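You operate a simulated robot arm through the tools that you are given. There is no shell and no other tool. Be economical: measure what you need, move in short steps, check, and stop when the job is done.

You run a simulated robot arm. Do the job below in one go: nothing can be reset, and whatever is moved stays where it is left.

TASK
Change the filter of the intake box.
Fine: open the white clamp, lay the brown filter on the yellow mat, set the blue one in the recess, shut the clamp.

It is judged by the outcome, as a careful person would: the job done as asked, and still so three seconds after it is handed in. It fails if anything else is knocked over, pushed out of place, dropped, spilled or broken.

THE ROBOT
A 6-joint arm with a two-finger parallel gripper, fixed in place. Base frame: the origin is at the foot of the arm, x ahead of it, y to its left, z up; the work surface is at about z = 0. Readings come in mm, degrees, newtons and seconds.
With the tool pointing down near the work surface it reaches from about 120 to 500 mm from the base axis. Its first joint turns from -72.0 to 72.0 degrees. Payload 0.65 kg.
The tool frame sits at the grasp point between the pads (the TCP): z along the fingers, y along the line on which they close. The tips reach 25 mm beyond it. Largest opening 76 mm; finger width 18, thickness 10; the body of the gripper, 36 by 78 mm, starts 45 mm behind the TCP.
Orientation is told as [roll, pitch, yaw] about the base's x, y, z axes, in that order, counted from this pose: with the fingers straight down and closing along the base's y, the tool's x points along the base's -x, its y along +y and its z along -z.

THE INTERFACE
- The arm moves only by the tool nudge_tool. Its argument "increments" is a list of rows, each a list of 3 entries, a list of its own where there are three numbers: the gripper command, from -1 (shut) to 1 (fully open), values between in proportion, then the shift along the tool's x, y, z in cm, then the turn, a rotation vector about the tool's x, y, z in degrees. In form: [[jaw, [x, y, z], [wx, wy, wz]], ...]. A call has 1 to 12 rows; each row shifts and turns the commanded pose from where the row before left it, along the tool's axes as they then stand. Each row takes 0.2 s and may step no farther than 50 mm and 8.6 degrees from the row before; otherwise, or with a gripper value out of range, the whole call is refused. A pose out of reach is approached as far as the arm can. The call stops where the force on the tool passes 50 N (or 10 N more than at its start, if that is more) or the arm is blocked; 0.2 s more then pass. Each finger travels about 108 mm/s and halts on what it meets, pressing with about 42 N; the grip force reading is that of the motor and also rises with nothing between the fingers. The clock runs only during rows and for 0.2 s after the last one: add rows that do not move to give the fingers time. The reply holds the time, the measured pose of the TCP, the force on the tool along the base axes, the opening and the grip force, in the units named above and with some noise.
- Cameras (640 x 400 px; columns grow to the right, rows downward): "scene" is fixed at [84.3, 284.2, 403.7]; the picture's right is [-0.64, -0.77, 0.00], its down [-0.36, 0.30, -0.88] and it looks along [0.68, -0.57, -0.47] (base axes); focal length 267 px, centre (320, 200). "wrist" rides on the gripper at [58, 11, -81] in the tool frame; the picture's right is [-0.18, 0.98, 0.00], its down [-0.75, -0.14, -0.64] and it looks along [-0.63, -0.12, 0.77] (tool axes); focal length 243 px, centre (320, 200). There is no depth. A picture from a camera that has moved, and an enlarged one, comes with that camera's place and axes in the base frame and with its lens. The place of the scene camera against the robot may be out by one fixed shift of up to 25 mm in any direction.
- grab_frame(camera): a new picture of that camera. No time passes.
- zoom(camera, box): a new picture of the part [left, top, right, bottom] of that camera's present view, enlarged. No time passes.
- close_job(): hands the job in; it is judged then, once.

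Work in short steps. Places have to be worked out from the pictures, the camera data and where the tool is seen: move nearer, look again, correct. Check each grasp and each placing, and mend what went wrong. You have 120 turns and 76 pictures in all, those below and enlarged ones among them. Open the gripper and draw the arm clear of the work before you hand the job in, unless the task says otherwise; then end with one line.

The tools are called as a command line: name --argument value ..., lists and objects as JSON in quotes. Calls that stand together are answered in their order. nudge_tool: Moves the arm, as the interface text tells. Its arguments: {"type":"object","properties":{"increments":{"type":"array"}},"required":["increments"]} The other tools are called the same way: grab_frame (camera) takes a picture; zoom (camera, box) takes an enlarged picture of a part of a camera's view; close_job () hands the job in.

At the start:

```text
time_s: 0.0
eef_pos: [237.1, 57.4, 307.5]
tool_rot: [0.0, 0.0, 0.0]
force: [0.1, 0.0, -0.1]
grip_width: 76.1
grasp_force: 0.1
```

scene: 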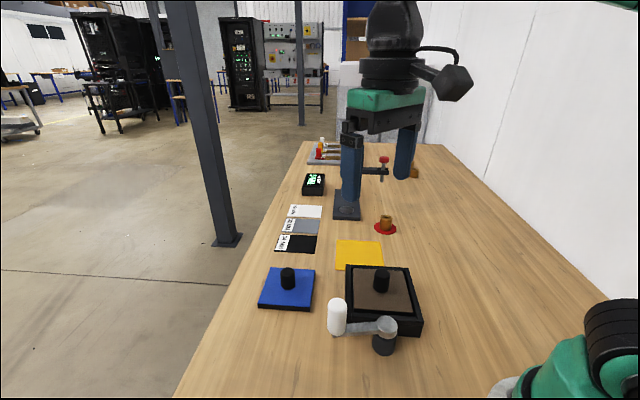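
wrist: 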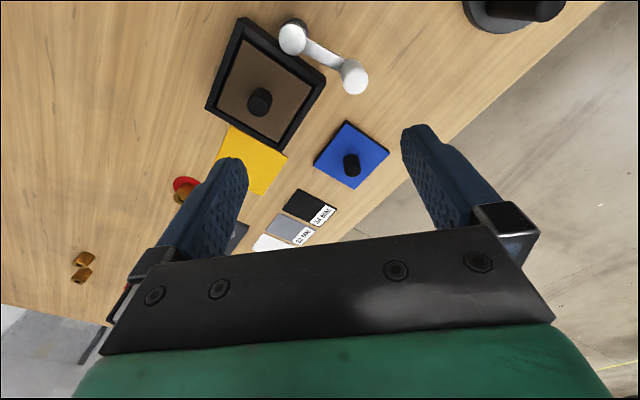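

I'll start with enlarged views of the clamp, box and filters to see how the clamp works.

zoom --camera "scene" --box '[240, 220, 440, 370]'

zoom --camera "wrist" --box '[180, 0, 420, 220]'

```text
2.67 times, centred on (340, 295) of scene
camera zoom: at [84.3, 284.2, 403.7], right [-0.64, -0.77, 0.0], down [-0.36, 0.3, -0.88], along [0.68, -0.57, -0.47], focal length 713 px, centre (267, -53)
```

zoom: 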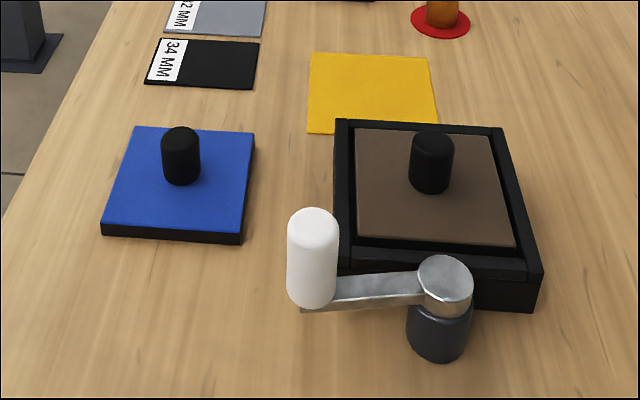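

```text
1.82 times, centred on (300, 110) of wrist
camera zoom: at [178.4, 68.4, 387.6], right [0.18, 0.98, 0.0], down [0.75, -0.14, 0.64], along [0.63, -0.12, -0.77], focal length 441 px, centre (356, 364)
```

zoom: 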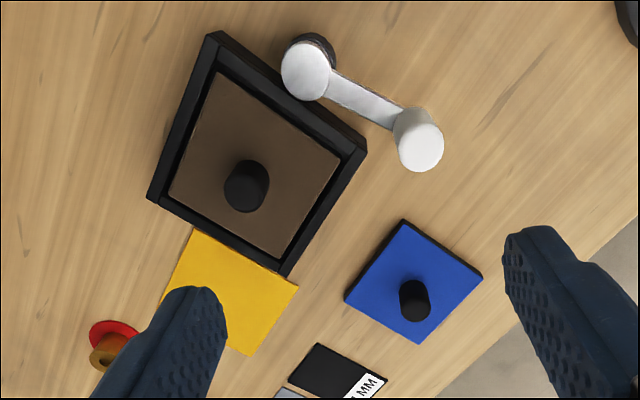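

The lever seems to turn on the grey post beside the box, with the white handle at its free end. I'll come down and back for a nearer look before deciding which way it opens.

nudge_tool --increments '[[1, [1.5, 0, 3.5], [0, 0, 0]], [1, [1.5, 0, 3.5], [0, 0, 0]], [1, [1.5, 0, 3.5], [0, 0, 0]], [1, [0.5, 0, 2.5], [0, 0, 0]]]'

grab_frame --camera "wrist"

```text
time_s: 1.0
eef_pos: [187.3, 55.9, 178.8]
tool_rot: [0.0, 0.0, 0.0]
force: [0.7, 0.6, 0.3]
grip_width: 75.9
grasp_force: 0.1
```

```text
71 pictures are left
camera wrist: at [130.0, 66.7, 258.6], right [0.18, 0.98, 0.0], down [0.75, -0.14, 0.64], along [0.63, -0.12, -0.77], focal length 243 px, centre (320, 200)
```

wrist: 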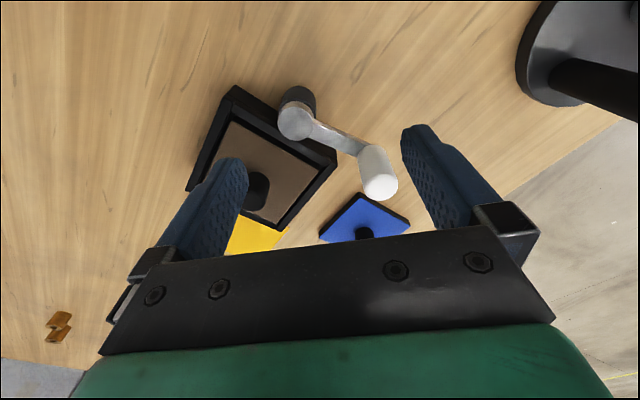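

zoom --camera "wrist" --box '[180, 70, 420, 220]'

zoom --camera "scene" --box '[310, 250, 450, 370]'

```text
2.67 times, centred on (300, 145) of wrist
camera zoom: at [130.0, 66.7, 258.6], right [0.18, 0.98, 0.0], down [0.75, -0.14, 0.64], along [0.63, -0.12, -0.77], focal length 647 px, centre (373, 347)
```

zoom: 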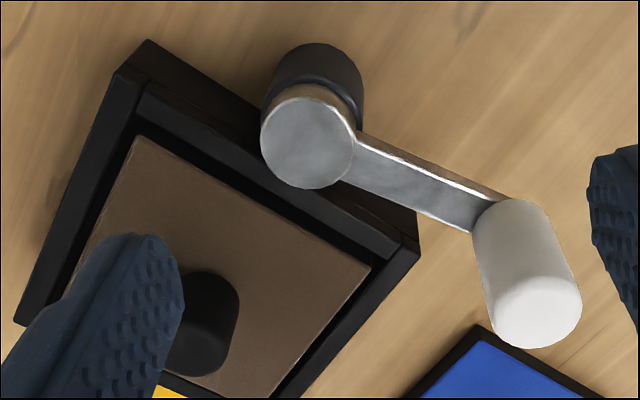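

```text
3.33 times, centred on (380, 310) of scene
camera zoom: at [84.3, 284.2, 403.7], right [-0.64, -0.77, 0.0], down [-0.36, 0.3, -0.88], along [0.68, -0.57, -0.47], focal length 891 px, centre (120, -167)
```

zoom: 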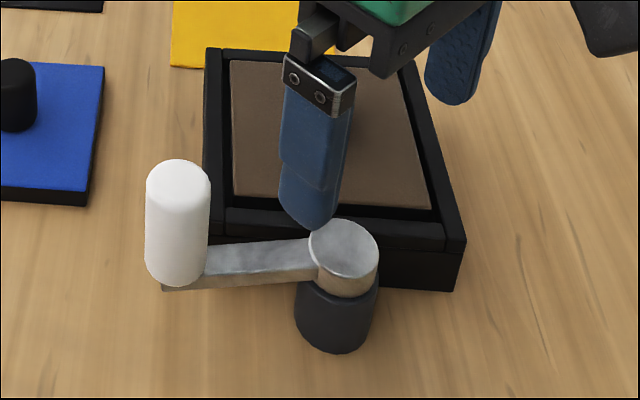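

By comparing the two views, the pivot cap is at about (208, 30, 57) and the handle top at about (256, 93, 101). The handle is about 26 mm thick. I'll move over the handle, turn the jaws roughly across the lever, and check before lowering.

nudge_tool --increments '[[1, [-3.4, 1.85, 0], [0, 0, 0]], [1, [-3.4, 1.85, 0], [0, 0, 0]], [1, [0, 0, 0], [0, 0, -8]], [1, [0, 0, 0], [0, 0, -8]], [1, [0, 0, 0], [0, 0, -8]], [1, [0, 0, 0], [0, 0, -8]], [1, [0, 0, 0], [0, 0, -8]], [1, [0, 0, 1.5], [0, 0, 0]], [1, [0, 0, 1.5], [0, 0, 0]], [1, [0, 0, 0], [0, 0, 0]]]'

grab_frame --camera "wrist"

zoom --camera "scene" --box '[240, 170, 480, 370]'

```text
time_s: 3.2
eef_pos: [254.5, 94.2, 147.4]
tool_rot: [0.1, 0.0, 39.9]
force: [-0.6, -0.1, 0.5]
grip_width: 76.0
grasp_force: 0.1
```

```text
68 pictures are left
camera wrist: at [203.5, 65.9, 227.6], right [-0.49, 0.87, 0.0], down [0.67, 0.38, 0.64], along [0.56, 0.32, -0.77], focal length 243 px, centre (320, 200)
```

wrist: 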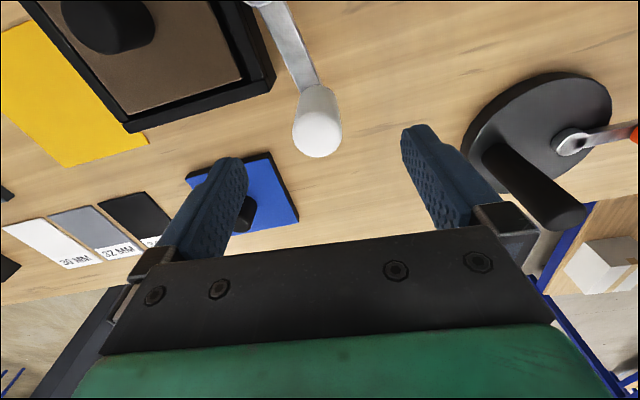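

```text
2.00 times, centred on (360, 270) of scene
camera zoom: at [84.3, 284.2, 403.7], right [-0.64, -0.77, 0.0], down [-0.36, 0.3, -0.88], along [0.68, -0.57, -0.47], focal length 535 px, centre (240, 60)
```

zoom: 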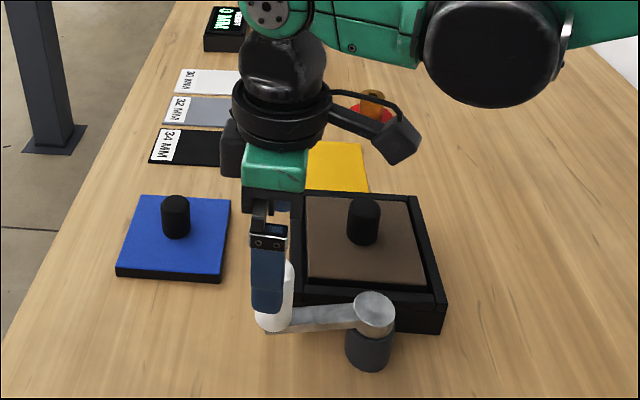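

The handle top sits right under the TCP, at (254, 93). I'll lower to grip height, keeping the tips above the lever, and close.

nudge_tool --increments '[[1, [0, 0, 2], [0, 0, 0]], [1, [0, 0, 2], [0, 0, 0]], [1, [0, 0, 1.6], [0, 0, 0]], [1, [0, 0, 0], [0, 0, 0]], [-0.2, [0, 0, 0], [0, 0, 0]], [-0.6, [0, 0, 0], [0, 0, 0]], [-0.6, [0, 0, 0], [0, 0, 0]]]'

grab_frame --camera "scene"

```text
time_s: 4.8
eef_pos: [255.7, 93.8, 93.3]
tool_rot: [0.0, 0.0, 40.0]
force: [2.2, -0.9, -16.2]
grip_width: 26.8
grasp_force: 41.7
```

```text
66 pictures are left
```

scene: 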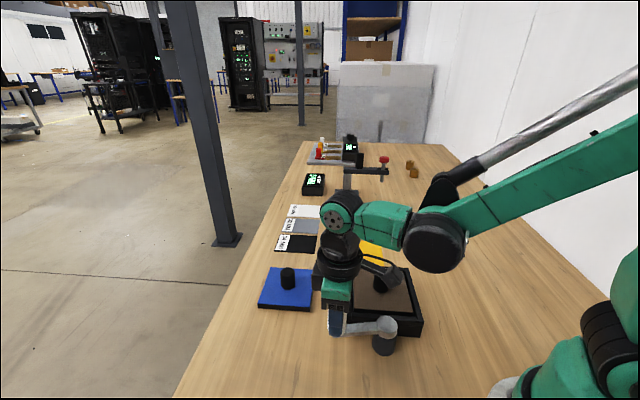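

The grip is firm at 26.8 mm, but there is a 16 N vertical load. I'll open, read the load, and grip again slightly higher.

nudge_tool --increments '[[0, [0, 0, 0], [0, 0, 0]], [0, [0, 0, -0.3], [0, 0, 0]], [0, [0, 0, 0], [0, 0, 0]]]'

nudge_tool --increments '[[-0.6, [0, 0, 0], [0, 0, 0]], [-0.6, [0, 0, 0], [0, 0, 0]], [-0.6, [0, 0, 0], [0, 0, 0]]]'

```text
time_s: 5.6
eef_pos: [253.8, 94.2, 94.7]
tool_rot: [0.0, 0.0, 40.0]
force: [0.8, -0.4, -0.3]
grip_width: 38.2
grasp_force: 0.0
```

```text
time_s: 6.4
eef_pos: [253.8, 93.7, 95.0]
tool_rot: [-0.1, -0.1, 39.9]
force: [-2.0, -2.8, 3.4]
grip_width: 26.6
grasp_force: 42.0
```

The load is clean now. I'll test which way the lever moves, starting with a small push away from the box.

nudge_tool --increments '[[-0.6, [0.05, 0.4, 0], [0, 0, -2]], [-0.6, [0.05, 0.4, 0], [0, 0, -2]], [-0.6, [0, 0, 0], [0, 0, 0]]]'

```text
time_s: 7.1
eef_pos: [248.6, 98.3, 95.4]
tool_rot: [-0.2, 0.5, 43.9]
force: [0.2, -4.0, 7.3]
grip_width: 26.8
grasp_force: 41.5
stopped in row 3: the force on the tool passed its limit (the readings are from after the stop); the commanded pose is now the measured one
```

zoom --camera "scene" --box '[300, 260, 440, 370]'

grab_frame --camera "wrist"

```text
3.64 times, centred on (370, 315) of scene
camera zoom: at [84.3, 284.2, 403.7], right [-0.64, -0.77, 0.0], down [-0.36, 0.3, -0.88], along [0.68, -0.57, -0.47], focal length 972 px, centre (138, -218)
```

zoom: 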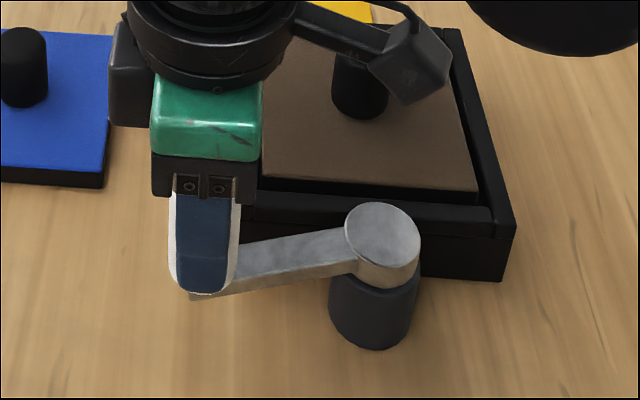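

```text
64 pictures are left
camera wrist: at [199.6, 66.1, 175.6], right [-0.55, 0.84, 0.0], down [0.64, 0.42, 0.64], along [0.54, 0.35, -0.77], focal length 243 px, centre (320, 200)
```

wrist: 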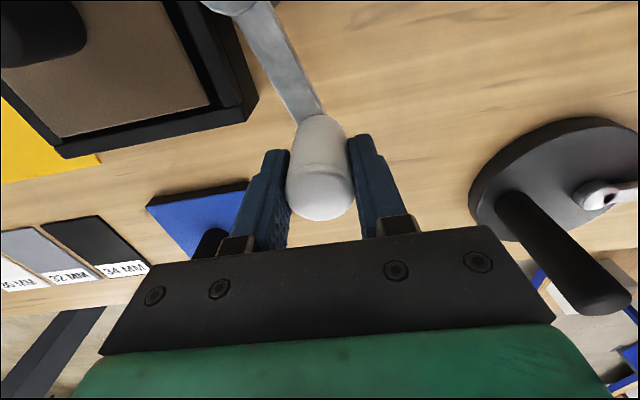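

The lever moved outward against noticeable resistance. I'll go back and probe the inward direction to find out where the stop is.

nudge_tool --increments '[[-0.6, [0, -0.3, 0], [0, 0, 1]], [-0.6, [0, -0.3, 0], [0, 0, 1]], [-0.6, [0, 0, 0], [0, 0, 0]]]'

nudge_tool --increments '[[-0.6, [0, -0.3, 0], [0, 0, 1]], [-0.6, [0, -0.3, 0], [0, 0, 1]], [-0.6, [0, 0, 0], [0, 0, 0]]]'

```text
time_s: 7.9
eef_pos: [253.5, 95.9, 95.4]
tool_rot: [-0.1, 0.1, 42.0]
force: [15.1, 31.9, -6.1]
grip_width: 27.0
grasp_force: 42.0
```

```text
time_s: 8.4
eef_pos: [254.7, 92.7, 95.1]
tool_rot: [0.1, -0.1, 40.9]
force: [-1.4, 3.5, 1.7]
grip_width: 27.0
grasp_force: 41.7
stopped in row 2: the force on the tool passed its limit (the readings are from after the stop); the commanded pose is now the measured one
```

The loads were mostly along the lever, because my path was not on its arc. I'll loosen the jaws into a cage so only the sideways push acts, and probe inward.

nudge_tool --increments '[[-0.1, [0, 0, 0], [0, 0, 0]], [-0.1, [0, 0, 0], [0, 0, 0]], [-0.1, [0, -0.4, 0], [0, 0, 0]], [-0.1, [0, -0.4, 0], [0, 0, 0]], [-0.1, [0, 0, 0], [0, 0, 0]]]'

nudge_tool --increments '[[-0.1, [0, -0.4, 0], [0, 0, 0]], [-0.1, [0, -0.4, 0], [0, 0, 0]], [-0.1, [0, 0, 0], [0, 0, 0]]]'

```text
time_s: 9.6
eef_pos: [260.1, 88.1, 94.0]
tool_rot: [0.3, 0.0, 40.8]
force: [-7.0, 7.0, -1.1]
grip_width: 42.2
grasp_force: 5.2
```

```text
time_s: 10.4
eef_pos: [265.4, 80.8, 94.6]
tool_rot: [0.4, 0.0, 41.0]
force: [-24.5, 15.9, 16.9]
grip_width: 57.6
grasp_force: 14.1
```

grab_frame --camera "wrist"

```text
63 pictures are left
camera wrist: at [214.9, 51.5, 174.8], right [-0.51, 0.86, 0.0], down [0.66, 0.38, 0.64], along [0.55, 0.33, -0.77], focal length 243 px, centre (320, 200)
```

wrist: 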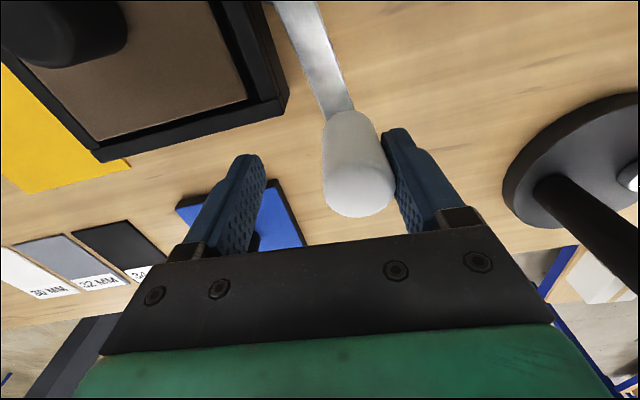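

The handle hasn't moved inward, so the present position is the shut stop and opening is outward, away from the box. I'll re-centre on the handle, line the jaws up with the arc and grip.

nudge_tool --increments '[[0.6, [0, 0.8, 0], [0, 0, 0]], [0.6, [-0.08, 0.84, 0], [0, 0, 0]], [0.6, [0, 0, 0], [0, 0, -6]], [0.6, [0, 0, 0], [0, 0, -6]], [0.6, [0, 0, 0], [0, 0, 0]], [-0.7, [0, 0, 0], [0, 0, 0]], [-0.7, [0, 0, 0], [0, 0, 0]], [-0.7, [0, 0, 0], [0, 0, 0]]]'

```text
time_s: 12.2
eef_pos: [255.3, 93.0, 96.4]
tool_rot: [0.0, 0.0, 53.0]
force: [-3.9, 2.9, 0.9]
grip_width: 27.2
grasp_force: 41.7
```

Gripped in line with the arc. Next I'll swing outward about the pivot in small arc steps.

nudge_tool --increments '[[-0.7, [0.01, 0.41, 0], [0, 0, -3]], [-0.7, [0.01, 0.41, 0], [0, 0, -3]], [-0.7, [0.01, 0.41, 0], [0, 0, -3]], [-0.7, [0.01, 0.41, 0], [0, 0, -3]], [-0.7, [0, 0, 0], [0, 0, 0]]]'

```text
time_s: 13.4
eef_pos: [240.4, 101.8, 95.8]
tool_rot: [-0.1, 0.2, 64.9]
force: [-6.0, -23.8, 35.1]
grip_width: 27.6
grasp_force: 42.0
```

zoom --camera "scene" --box '[300, 250, 440, 370]'

grab_frame --camera "wrist"

```text
3.33 times, centred on (370, 310) of scene
camera zoom: at [84.3, 284.2, 403.8], right [-0.64, -0.77, 0.0], down [-0.36, 0.3, -0.88], along [0.68, -0.57, -0.47], focal length 891 px, centre (153, -167)
```

zoom: 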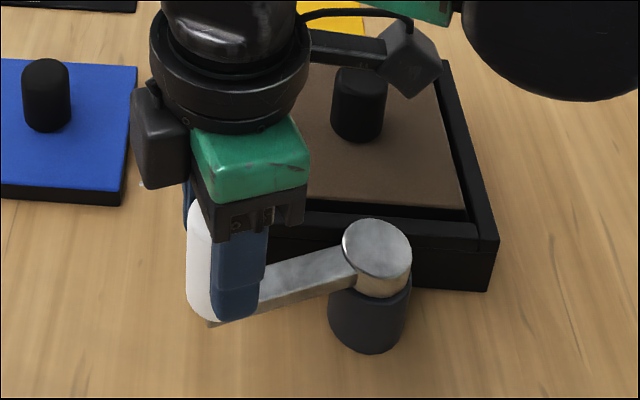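

```text
61 pictures are left
camera wrist: at [207.0, 53.8, 175.4], right [-0.81, 0.58, 0.0], down [0.45, 0.62, 0.64], along [0.37, 0.52, -0.77], focal length 243 px, centre (320, 200)
```

wrist: 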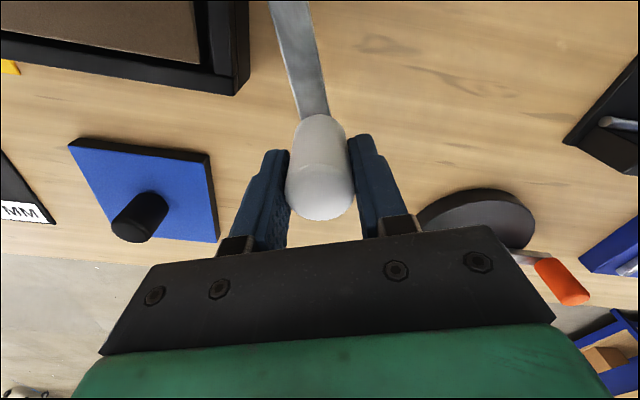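

The lever is turning, about 12° so far, but there is a strong upward push. The swing axis may be tilted, so I'll release briefly and see where the handle sits.

nudge_tool --increments '[[0.3, [0, 0, 0], [0, 0, 0]], [0.3, [0, 0, -0.5], [0, 0, 0]], [0.3, [0, 0, 0], [0, 0, 0]]]'

zoom --camera "wrist" --box '[200, 0, 440, 240]'

zoom --camera "scene" --box '[300, 250, 440, 370]'

```text
time_s: 14.2
eef_pos: [242.2, 102.5, 99.7]
tool_rot: [0.1, 0.0, 65.0]
force: [0.3, -0.8, -0.4]
grip_width: 49.2
grasp_force: 0.1
```

```text
1.67 times, centred on (320, 120) of wrist
camera zoom: at [207.4, 54.4, 179.7], right [-0.81, 0.58, 0.0], down [0.45, 0.62, 0.64], along [0.37, 0.52, -0.77], focal length 404 px, centre (320, 333)
```

zoom: 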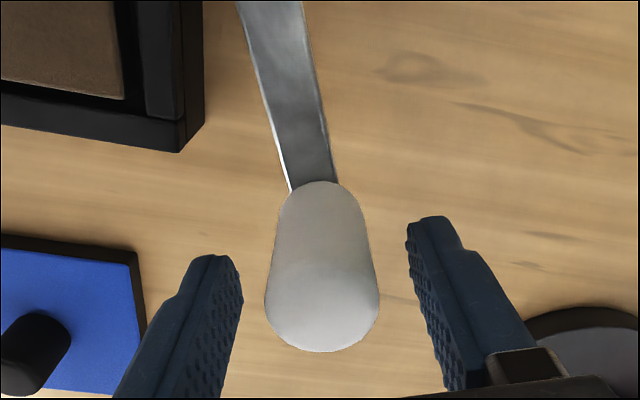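

```text
3.33 times, centred on (370, 310) of scene
camera zoom: at [84.3, 284.2, 403.7], right [-0.64, -0.77, 0.0], down [-0.36, 0.3, -0.88], along [0.68, -0.57, -0.47], focal length 891 px, centre (153, -167)
```

zoom: 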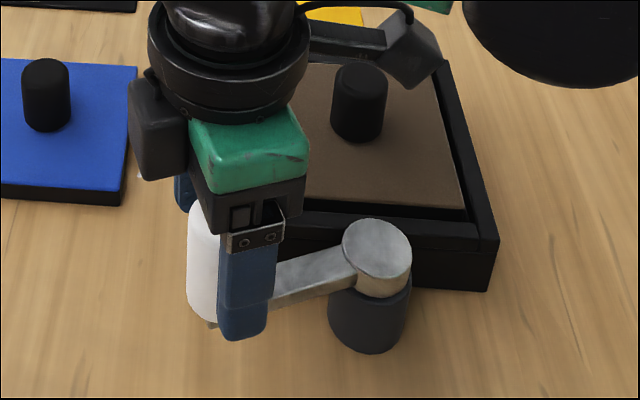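

nudge_tool --increments '[[1, [0, 0, -3], [0, 0, 0]], [1, [0, 0, -4], [0, 0, 0]], [1, [2, 0, -4], [0, 0, 0]], [1, [2, 0, -3], [0, 0, 0]], [1, [2, 0, 0], [0, 0, 0]]]'

zoom --camera "wrist" --box '[160, 0, 480, 200]'

zoom --camera "scene" --box '[300, 250, 440, 370]'

```text
time_s: 15.4
eef_pos: [218.0, 49.3, 238.2]
tool_rot: [0.1, -0.1, 64.9]
force: [0.0, -0.4, 0.2]
grip_width: 76.0
grasp_force: 0.1
```

```text
2.00 times, centred on (320, 100) of wrist
camera zoom: at [184.4, 0.3, 319.4], right [-0.81, 0.58, 0.0], down [0.45, 0.62, 0.64], along [0.37, 0.52, -0.77], focal length 485 px, centre (320, 400)
```

zoom: 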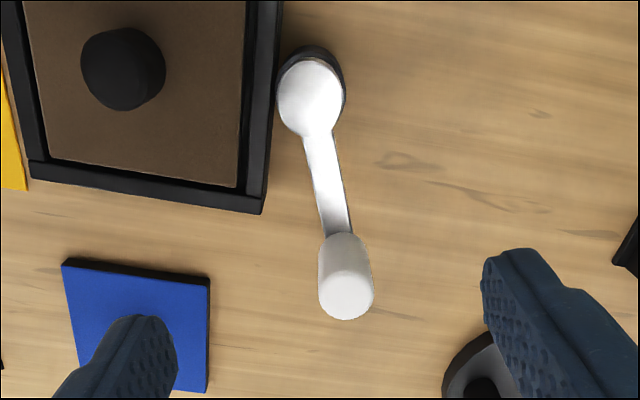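

```text
3.33 times, centred on (370, 310) of scene
camera zoom: at [84.3, 284.2, 403.7], right [-0.64, -0.77, 0.0], down [-0.36, 0.3, -0.88], along [0.68, -0.57, -0.47], focal length 891 px, centre (153, -167)
```

zoom: 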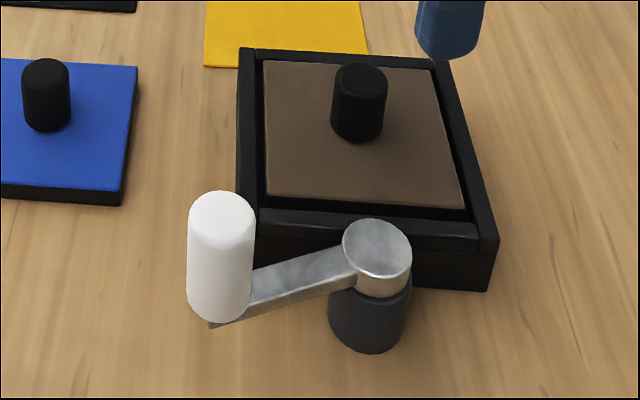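

The clamp now stands about 13° open and otherwise looks undisturbed. Instead of gripping, I'll push the handle with shut fingers from the box side, which can't load it along the lever. I'll position for that now.

nudge_tool --increments '[[-1, [-2.9, -1.23, 2], [0, 0, 0]], [-1, [-2.85, -1.23, 2], [0, 0, 0]], [-1, [0, 0, 3.5], [0, 0, 0]], [-1, [0, 0, 3.5], [0, 0, 0]], [-1, [0, 0, 3.4], [0, 0, 0]], [-1, [0, 0, 0], [0, 0, 0]]]'

grab_frame --camera "wrist"

```text
time_s: 16.8
eef_pos: [262.9, 89.6, 97.7]
tool_rot: [0.1, -0.1, 64.9]
force: [0.5, 0.1, 0.5]
grip_width: 0.1
grasp_force: 24.0
```

```text
56 pictures are left
camera wrist: at [228.7, 39.5, 176.1], right [-0.81, 0.58, 0.0], down [0.45, 0.62, 0.64], along [0.37, 0.52, -0.77], focal length 243 px, centre (320, 200)
```

wrist: 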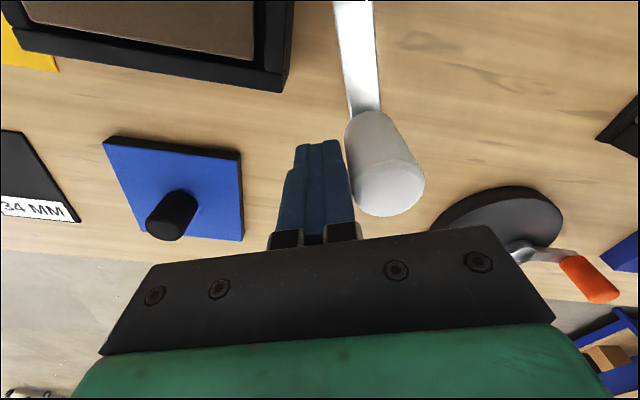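

The shut fingers stand beside the handle on the box side. I'll push along the arc in small steps.

nudge_tool --increments '[[-1, [-0.17, 0.55, 0], [0, 0, -4]], [-1, [-0.17, 0.55, 0], [0, 0, -4]], [-1, [-0.17, 0.55, 0], [0, 0, -4]], [-1, [-0.17, 0.55, 0], [0, 0, -4]], [-1, [-0.17, 0.55, 0], [0, 0, -4]], [-1, [0, 0, 0], [0, 0, 0]]]'

grab_frame --camera "wrist"

```text
time_s: 18.2
eef_pos: [238.6, 105.9, 95.8]
tool_rot: [0.2, 0.0, 85.1]
force: [0.6, 0.7, -0.3]
grip_width: 0.0
grasp_force: 23.2
```

```text
55 pictures are left
camera wrist: at [223.2, 48.0, 176.4], right [-0.96, 0.27, 0.0], down [0.21, 0.74, 0.64], along [0.17, 0.62, -0.77], focal length 243 px, centre (320, 200)
```

wrist: 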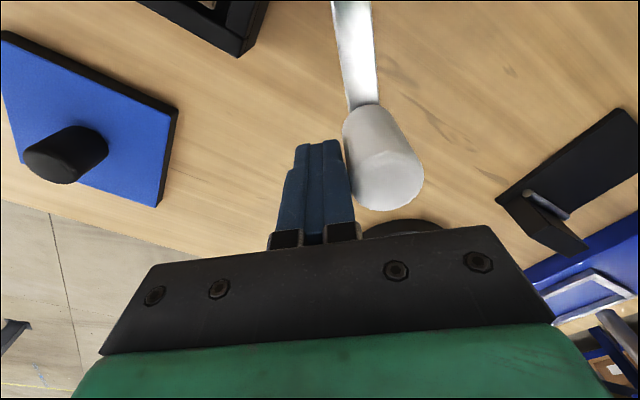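

nudge_tool --increments '[[-1, [-0.17, 0.55, 0], [0, 0, -4]], [-1, [-0.17, 0.55, 0], [0, 0, -4]], [-1, [-0.17, 0.55, 0], [0, 0, -4]], [-1, [-0.17, 0.55, 0], [0, 0, -4]], [-1, [-0.17, 0.55, 0], [0, 0, -4]], [-1, [-0.17, 0.55, 0], [0, 0, -4]], [-1, [0, 0, 0], [0, 0, 0]]]'

grab_frame --camera "wrist"

```text
time_s: 19.8
eef_pos: [205.1, 112.0, 97.3]
tool_rot: [0.0, -0.1, 108.9]
force: [-0.1, 0.3, -0.8]
grip_width: 0.2
grasp_force: 23.8
```

```text
54 pictures are left
camera wrist: at [214.4, 54.3, 176.7], right [-0.99, -0.14, 0.0], down [-0.11, 0.76, 0.64], along [-0.09, 0.64, -0.76], focal length 243 px, centre (320, 200)
```

wrist: 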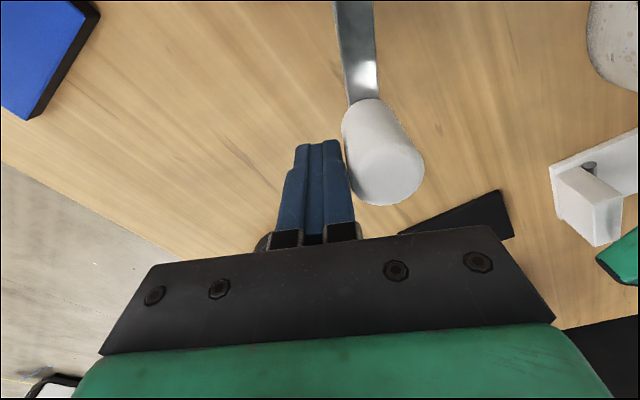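

nudge_tool --increments '[[-1, [-0.17, 0.55, 0], [0, 0, -4]], [-1, [-0.17, 0.55, 0], [0, 0, -4]], [-1, [-0.17, 0.55, 0], [0, 0, -4]], [-1, [-0.17, 0.55, 0], [0, 0, -4]], [-1, [-0.17, 0.55, 0], [0, 0, -4]], [-1, [-0.17, 0.55, 0], [0, 0, -4]], [-1, [0, 0, 0], [0, 0, 0]]]'

grab_frame --camera "wrist"

```text
time_s: 21.4
eef_pos: [172.0, 105.9, 96.7]
tool_rot: [0.0, -0.1, 133.0]
force: [-0.2, 0.2, -0.1]
grip_width: 0.0
grasp_force: 23.9
```

```text
53 pictures are left
camera wrist: at [204.3, 55.6, 176.1], right [-0.84, -0.54, 0.0], down [-0.41, 0.65, 0.64], along [-0.34, 0.54, -0.76], focal length 243 px, centre (320, 200)
```

wrist: 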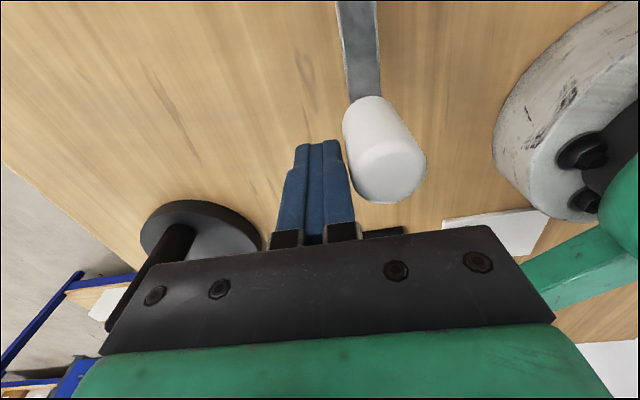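

nudge_tool --increments '[[-1, [-0.17, 0.55, 0], [0, 0, -4]], [-1, [-0.17, 0.55, 0], [0, 0, -4]], [-1, [-0.17, 0.55, 0], [0, 0, -4]], [-1, [0, 0, 0], [0, 0, 0]]]'

grab_frame --camera "wrist"

grab_frame --camera "scene"

```text
time_s: 21.9
eef_pos: [170.5, 105.7, 96.9]
tool_rot: [-1.0, -0.1, 137.0]
force: [13.0, 11.4, -3.9]
grip_width: 0.0
grasp_force: 23.5
stopped in row 2: the force on the tool passed its limit (the readings are from after the stop); the commanded pose is now the measured one
```

```text
52 pictures are left
camera wrist: at [204.9, 56.7, 176.7], right [-0.81, -0.59, -0.02], down [-0.46, 0.61, 0.64], along [-0.37, 0.53, -0.76], focal length 243 px, centre (320, 200)
```

wrist: 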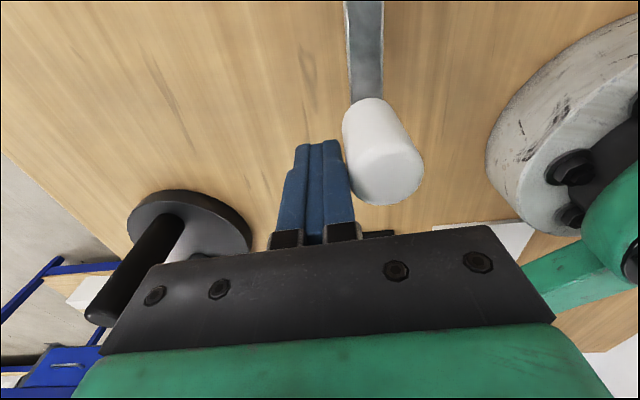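

```text
51 pictures are left
```

scene: 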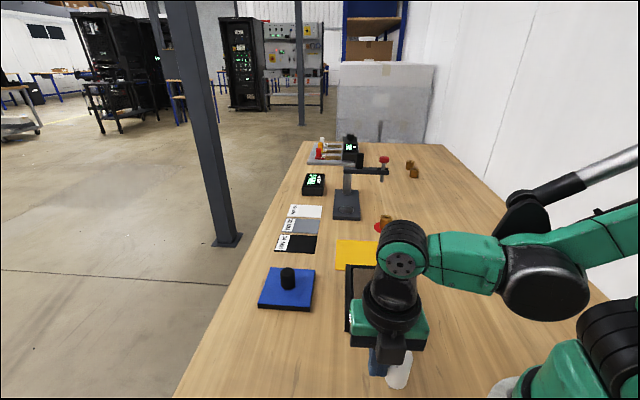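

The lever hit its far stop at about 133°, roughly 80° open. I'll back off, rise, and turn the wrist back toward the box's 45° orientation.

nudge_tool --increments '[[-1, [0, -1, 0], [0, 0, 0]], [-1, [0, 0, -4], [0, 0, 0]], [-1, [0, 0, -4], [0, 0, 8]], [0, [0, 0, -4], [0, 0, 8]], [0, [0, 0, 0], [0, 0, 8]], [0, [0, 0, 0], [0, 0, 8]], [0, [0, 0, 0], [0, 0, 8]], [0, [0, 0, 0], [0, 0, 8]], [0, [0, 0, 0], [0, 0, 8]], [0, [0, 0, 0], [0, 0, 8]], [0, [0, 0, 0], [0, 0, 8]], [0, [0, 0, 0], [0, 0, 8]]]'

```text
time_s: 24.4
eef_pos: [175.4, 111.0, 216.6]
tool_rot: [-0.2, -0.9, 56.8]
force: [0.0, -0.3, 1.4]
grip_width: 38.0
grasp_force: 0.1
```

nudge_tool --increments '[[0, [0, 0, 0], [0, 0, 8.5]], [0, [0, 0, 0], [0, 0, 8.5]], [0, [0, 0, 0], [0, 0, 8.5]], [0, [0, 0, 0], [0, 0, 8.5]], [0, [0, 0, 0], [0, 0, 8.5]], [0, [0, 0, 0], [0, 0, 8.5]], [0, [0, 0, 0], [0, 0, 8.5]], [0.5, [0, 0, 0], [0, 0, 8.5]], [1, [0, 0, 0], [0, 0, 8.5]], [1, [0, 0, 0], [0, 0, 8.5]], [1, [0, 0, 0], [0, 0, 8.5]], [1, [0, 0, 0], [0, 0, 8.3]]]'

grab_frame --camera "wrist"

zoom --camera "scene" --box '[240, 220, 440, 370]'

```text
time_s: 27.1
eef_pos: [175.4, 111.3, 217.5]
tool_rot: [0.8, 0.0, -45.0]
force: [0.1, 0.3, 0.4]
grip_width: 75.9
grasp_force: 0.1
```

```text
50 pictures are left
camera wrist: at [142.0, 159.2, 296.9], right [0.83, 0.56, 0.01], down [0.43, -0.64, 0.64], along [0.37, -0.52, -0.77], focal length 243 px, centre (320, 200)
```

wrist: 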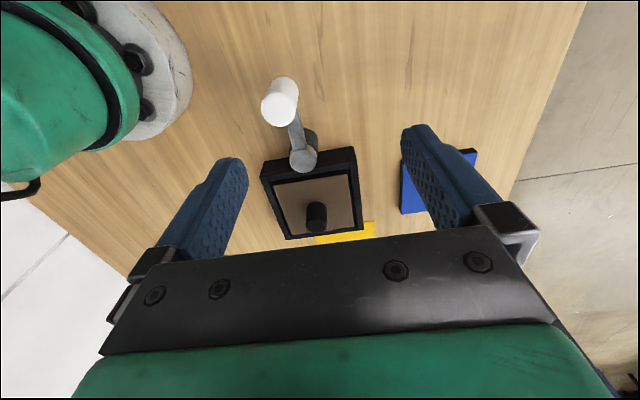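

```text
2.67 times, centred on (340, 295) of scene
camera zoom: at [84.3, 284.2, 403.7], right [-0.64, -0.77, 0.0], down [-0.36, 0.3, -0.88], along [0.68, -0.57, -0.47], focal length 713 px, centre (267, -53)
```

zoom: 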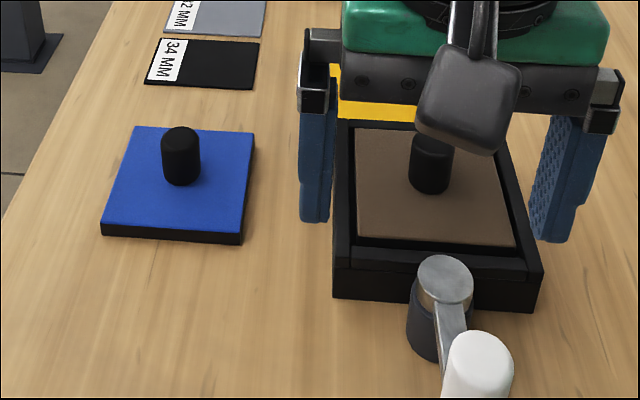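

The clamp is well open. I'll level the tool and go above the brown filter's knob for an accurate look.

nudge_tool --increments '[[1, [0, 0, 0], [0.57, -0.57, 0]], [1, [-4, -0.81, 0.4], [0, 0, 0]], [1, [-4, -0.81, 0.4], [0, 0, 0]], [1, [-4, -0.81, 0.4], [0, 0, 0]], [1, [-4, -0.81, 0.4], [0, 0, 0]], [1, [0, 0, 0], [0, 0, 0]]]'

grab_frame --camera "wrist"

```text
time_s: 28.4
eef_pos: [265.0, -26.3, 201.7]
tool_rot: [0.3, -0.6, -44.8]
force: [-0.1, 0.4, -0.1]
grip_width: 76.3
grasp_force: 0.0
```

```text
48 pictures are left
camera wrist: at [232.1, 22.4, 281.0], right [0.82, 0.57, 0.01], down [0.43, -0.63, 0.65], along [0.37, -0.53, -0.76], focal length 243 px, centre (320, 200)
```

wrist: 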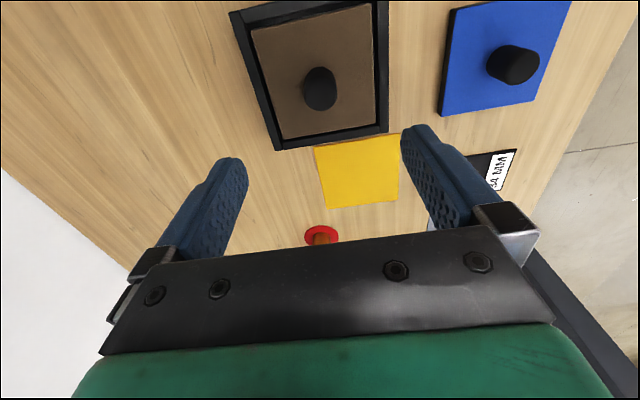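

zoom --camera "wrist" --box '[220, 0, 420, 220]'

zoom --camera "wrist" --box '[420, 0, 600, 130]'

```text
1.82 times, centred on (320, 110) of wrist
camera zoom: at [232.1, 22.4, 281.0], right [0.82, 0.57, 0.01], down [0.43, -0.63, 0.65], along [0.37, -0.53, -0.76], focal length 441 px, centre (320, 364)
```

zoom: 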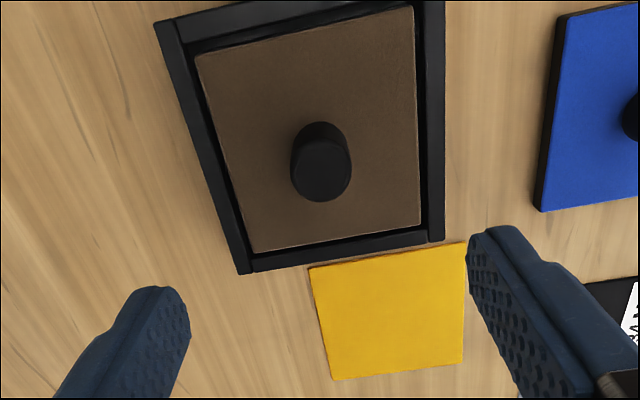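

```text
3.08 times, centred on (510, 65) of wrist
camera zoom: at [232.1, 22.4, 281.0], right [0.82, 0.57, 0.01], down [0.43, -0.63, 0.65], along [0.37, -0.53, -0.76], focal length 746 px, centre (-265, 615)
```

zoom: 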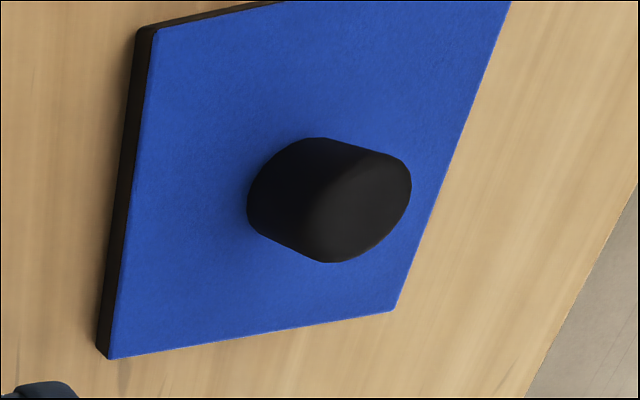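

The brown knob top works out at about (272, -33, 48), with the box and both filters square at 45°. I'll descend partway above the knob and check alignment.

nudge_tool --increments '[[0.3, [-0.5, 0.03, 3], [0, 0, 0]], [0.3, [-0.45, 0, 3], [0, 0, 0]], [0.3, [0, 0, 3], [0.2, 0.5, 0]], [0.3, [0, 0, 1.5], [0, 0, 0]], [0.3, [0, 0, 0], [0, 0, 0]]]'

grab_frame --camera "wrist"

zoom --camera "scene" --box '[310, 220, 450, 350]'

```text
time_s: 29.6
eef_pos: [273.4, -31.4, 97.5]
tool_rot: [0.1, -0.2, -44.9]
force: [0.1, 0.7, 0.0]
grip_width: 49.4
grasp_force: 0.0
```

```text
45 pictures are left
camera wrist: at [240.1, 17.5, 177.0], right [0.82, 0.57, 0.0], down [0.43, -0.63, 0.64], along [0.37, -0.53, -0.77], focal length 243 px, centre (320, 200)
```

wrist: 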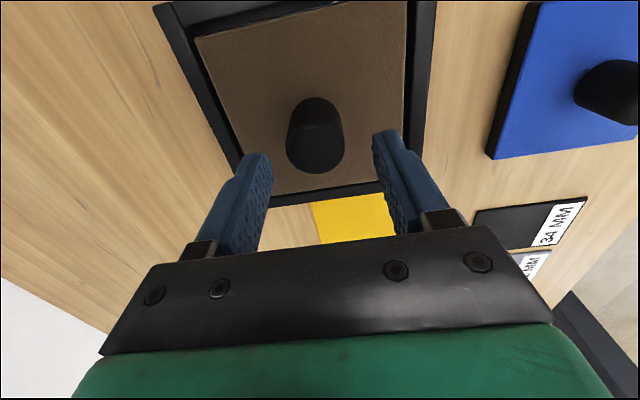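

```text
3.08 times, centred on (380, 285) of scene
camera zoom: at [84.3, 284.2, 403.7], right [-0.64, -0.77, 0.0], down [-0.36, 0.3, -0.88], along [0.68, -0.57, -0.47], focal length 822 px, centre (135, -62)
```

zoom: 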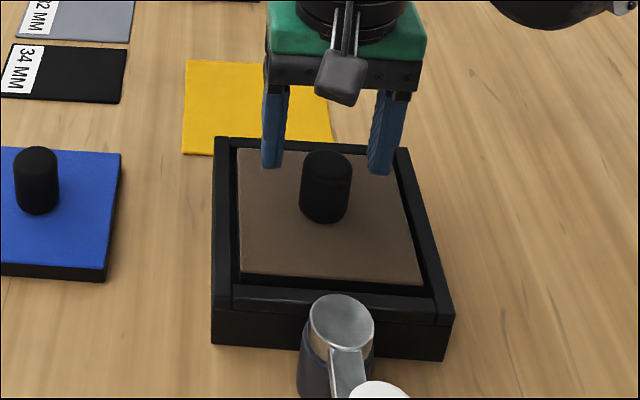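

The two wrist views disagree with a low knob. The knob top now looks nearer z = 65, with the filter face about z = 40. I'll descend cautiously to z ≈ 73 and look.

nudge_tool --increments '[[0.3, [0.1, 0, 1.2], [0, 0, 0]], [0.3, [0, 0, 1.2], [0, 0, 0]], [0.3, [0, 0, 0], [0, 0, 0]]]'

zoom --camera "scene" --box '[330, 220, 430, 320]'

grab_frame --camera "wrist"

```text
time_s: 30.4
eef_pos: [274.0, -30.9, 73.2]
tool_rot: [0.0, 0.0, -44.9]
force: [-0.9, -0.2, -0.4]
grip_width: 49.7
grasp_force: 0.1
```

```text
4.00 times, centred on (380, 270) of scene
camera zoom: at [84.3, 284.2, 403.7], right [-0.64, -0.77, 0.0], down [-0.36, 0.3, -0.88], along [0.68, -0.57, -0.47], focal length 1069 px, centre (80, -80)
```

zoom: 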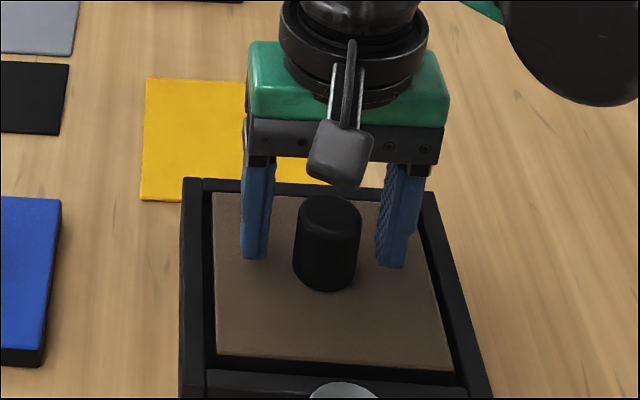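

```text
42 pictures are left
camera wrist: at [239.9, 17.3, 153.2], right [0.82, 0.57, 0.0], down [0.43, -0.63, 0.64], along [0.37, -0.53, -0.77], focal length 243 px, centre (320, 200)
```

wrist: 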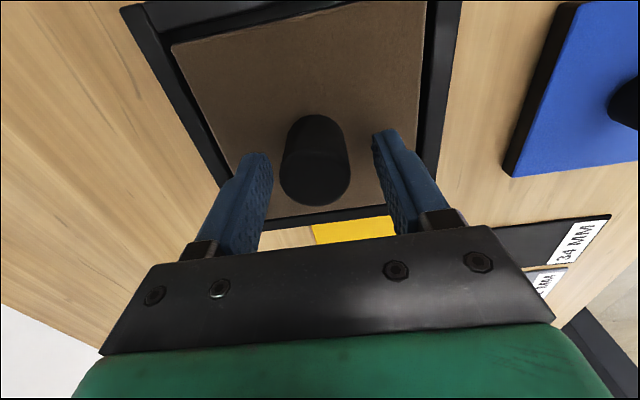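

The knob axis is (271, -30) with its top at about z = 68. I'll trim sideways, lower a little more while watching force, and grip.

nudge_tool --increments '[[0.3, [0.2, -0.1, 0.3], [0, 0, 0]], [0.3, [0, 0, 0.3], [0, 0, 0]], [0.3, [0, 0, 0], [0, 0, 0]], [-1, [0, 0, 0], [0, 0, 0]], [-1, [0, 0, 0], [0, 0, 0]], [-1, [0, 0, 0], [0, 0, 0]]]'

zoom --camera "scene" --box '[330, 220, 430, 320]'

```text
time_s: 31.1
eef_pos: [271.7, -31.0, 68.9]
tool_rot: [0.0, 0.0, -44.9]
force: [-3.6, 0.9, 30.1]
grip_width: 49.8
grasp_force: 0.1
stopped in row 3: the force on the tool passed its limit (the readings are from after the stop); the commanded pose is now the measured one
```

```text
4.00 times, centred on (380, 270) of scene
camera zoom: at [84.3, 284.2, 403.7], right [-0.64, -0.77, 0.0], down [-0.36, 0.3, -0.88], along [0.68, -0.57, -0.47], focal length 1069 px, centre (80, -80)
```

zoom: 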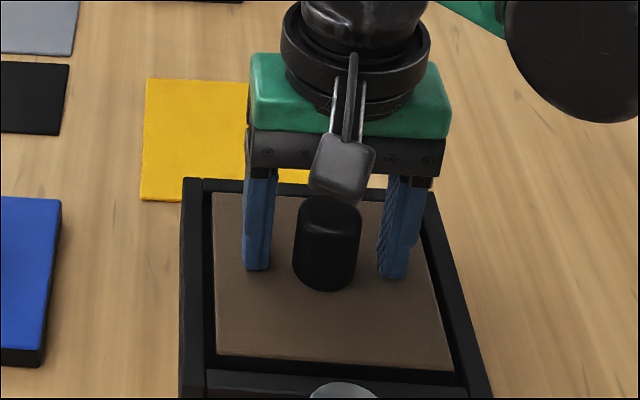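

The tips touched the filter face, so its top is at about z = 44. I'll raise 2 mm and grip the knob.

nudge_tool --increments '[[0.3, [0, 0, -0.25], [0, 0, 0]], [0.3, [0, 0, 0], [0, 0, 0]], [-1, [0, 0, 0], [0, 0, 0]], [-1, [0, 0, 0], [0, 0, 0]], [-1, [0, 0, 0], [0, 0, 0]]]'

```text
time_s: 32.3
eef_pos: [270.4, -30.7, 69.9]
tool_rot: [0.0, 0.0, -44.9]
force: [-1.7, -0.3, 2.7]
grip_width: 26.7
grasp_force: 41.8
```

Firm grip at 26.7 mm. I'll lift straight up slowly.

nudge_tool --increments '[[-1, [0, 0, -0.5], [0, 0, 0]], [-1, [0, 0, -0.7], [0, 0, 0]], [-1, [0, 0, -1], [0, 0, 0]], [-1, [0, 0, -1.5], [0, 0, 0]], [-1, [0, 0, -2], [0, 0, 0]], [-1, [0, 0, -2], [0, 0, 0]], [-1, [0, 0, 0], [0, 0, 0]]]'

grab_frame --camera "scene"

grab_frame --camera "wrist"

```text
time_s: 33.9
eef_pos: [271.0, -28.7, 148.8]
tool_rot: [0.0, 0.1, -44.8]
force: [-0.6, -0.3, -1.7]
grip_width: 26.7
grasp_force: 40.9
```

```text
40 pictures are left
```

scene: 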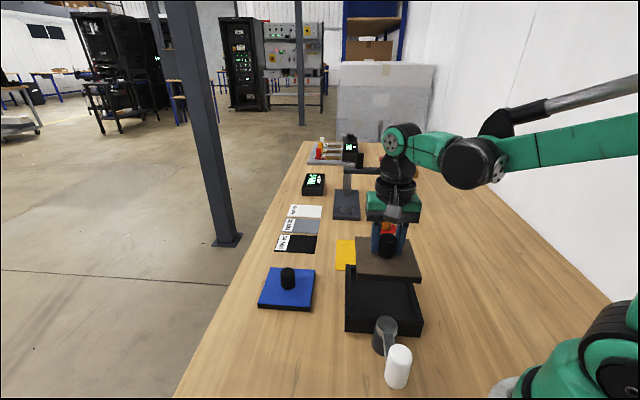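

```text
39 pictures are left
camera wrist: at [237.2, 18.7, 229.0], right [0.82, 0.57, 0.0], down [0.43, -0.63, 0.64], along [0.36, -0.53, -0.77], focal length 243 px, centre (320, 200)
```

wrist: 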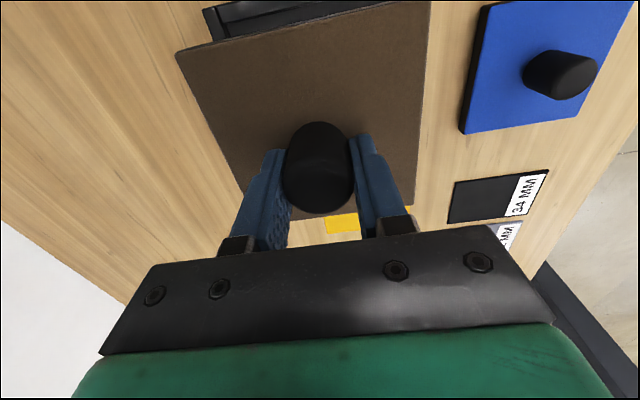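

The brown filter is out cleanly. The mat's four corners give a centre of about (389, -104), also at 45°. I'll carry the filter over there.

nudge_tool --increments '[[-1, [-2.28, 0.5, 0], [0, 0, 0]], [-1, [-2.28, 0.5, 0], [0, 0, 0]], [-1, [-2.28, 0.5, 0], [0, 0, 0]], [-1, [-2.28, 0.5, 0], [0, 0, 0]], [-1, [-2.28, 0.5, 0], [0, 0, 0]], [-1, [-2.28, 0.5, 0], [0, 0, 0]], [-1, [0, 0, 1.5], [0, 0, 0]], [-1, [0, 0, 2], [0, 0, 0]], [-1, [0, 0, 0], [0, 0, 0]]]'

grab_frame --camera "scene"

grab_frame --camera "wrist"

```text
time_s: 35.9
eef_pos: [390.2, -106.6, 113.3]
tool_rot: [0.0, 0.0, -44.8]
force: [0.4, -0.2, -1.2]
grip_width: 26.4
grasp_force: 41.5
```

```text
38 pictures are left
```

scene: 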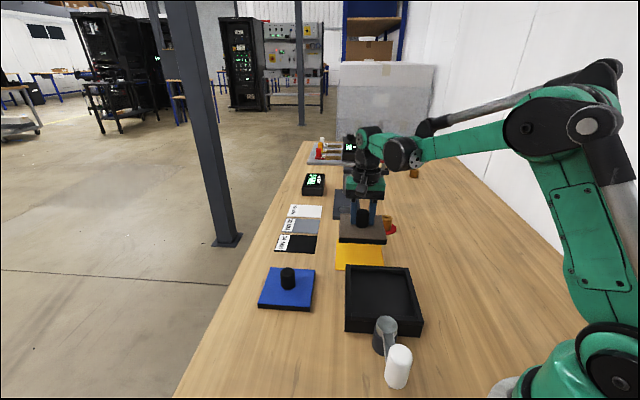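

```text
37 pictures are left
camera wrist: at [356.5, -57.8, 193.3], right [0.82, 0.57, 0.0], down [0.43, -0.63, 0.64], along [0.36, -0.53, -0.77], focal length 243 px, centre (320, 200)
```

wrist: 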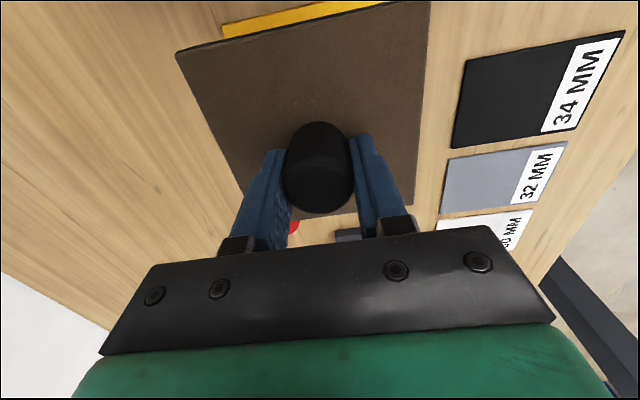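

nudge_tool --increments '[[-1, [0, 0, 2], [0, 0, 0]], [-1, [0, 0, 2], [0, 0, 0]], [-1, [0, 0, 1.5], [0, 0, 0]], [-1, [0, 0, 0], [0, 0, 0]]]'

zoom --camera "scene" --box '[310, 190, 430, 290]'

```text
time_s: 36.9
eef_pos: [389.9, -107.7, 59.0]
tool_rot: [0.1, 0.0, -44.8]
force: [0.1, -0.6, -0.1]
grip_width: 26.7
grasp_force: 41.4
```

```text
4.00 times, centred on (370, 240) of scene
camera zoom: at [84.3, 284.2, 403.7], right [-0.64, -0.77, 0.0], down [-0.36, 0.3, -0.88], along [0.68, -0.57, -0.47], focal length 1069 px, centre (120, 40)
```

zoom: 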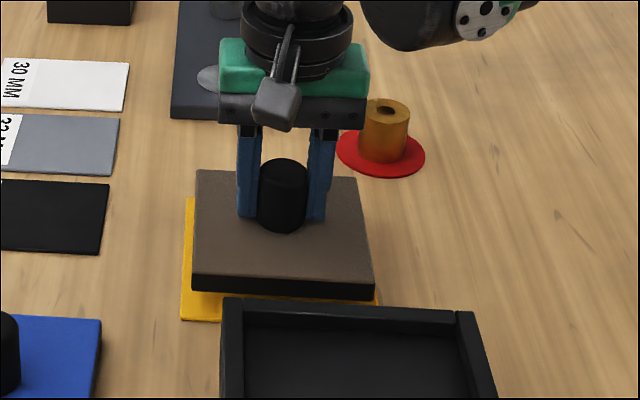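

The filter hovers over the mat, nearly centred. I'll trim 1.5 mm left and lower until it touches.

nudge_tool --increments '[[-1, [0, 0.15, 0.5], [0, 0, 0]], [-1, [0, 0, 0.4], [0, 0, 0]], [-1, [0, 0, 0], [0, 0, 0]]]'

nudge_tool --increments '[[-1, [0, 0, 0.2], [0, 0, 0]], [-1, [0, 0, 0.2], [0, 0, 0]], [-1, [0, 0, 0.2], [0, 0, 0]], [-1, [0, 0, 0], [0, 0, 0]]]'

```text
time_s: 37.7
eef_pos: [390.7, -105.4, 49.3]
tool_rot: [0.0, 0.0, -44.7]
force: [-0.9, -0.2, -0.7]
grip_width: 26.6
grasp_force: 42.1
```

```text
time_s: 38.7
eef_pos: [390.7, -104.5, 43.8]
tool_rot: [0.1, 0.0, -44.7]
force: [-0.8, 0.9, 15.7]
grip_width: 26.6
grasp_force: 41.8
stopped in row 4: the force on the tool passed its limit (the readings are from after the stop); the commanded pose is now the measured one
```

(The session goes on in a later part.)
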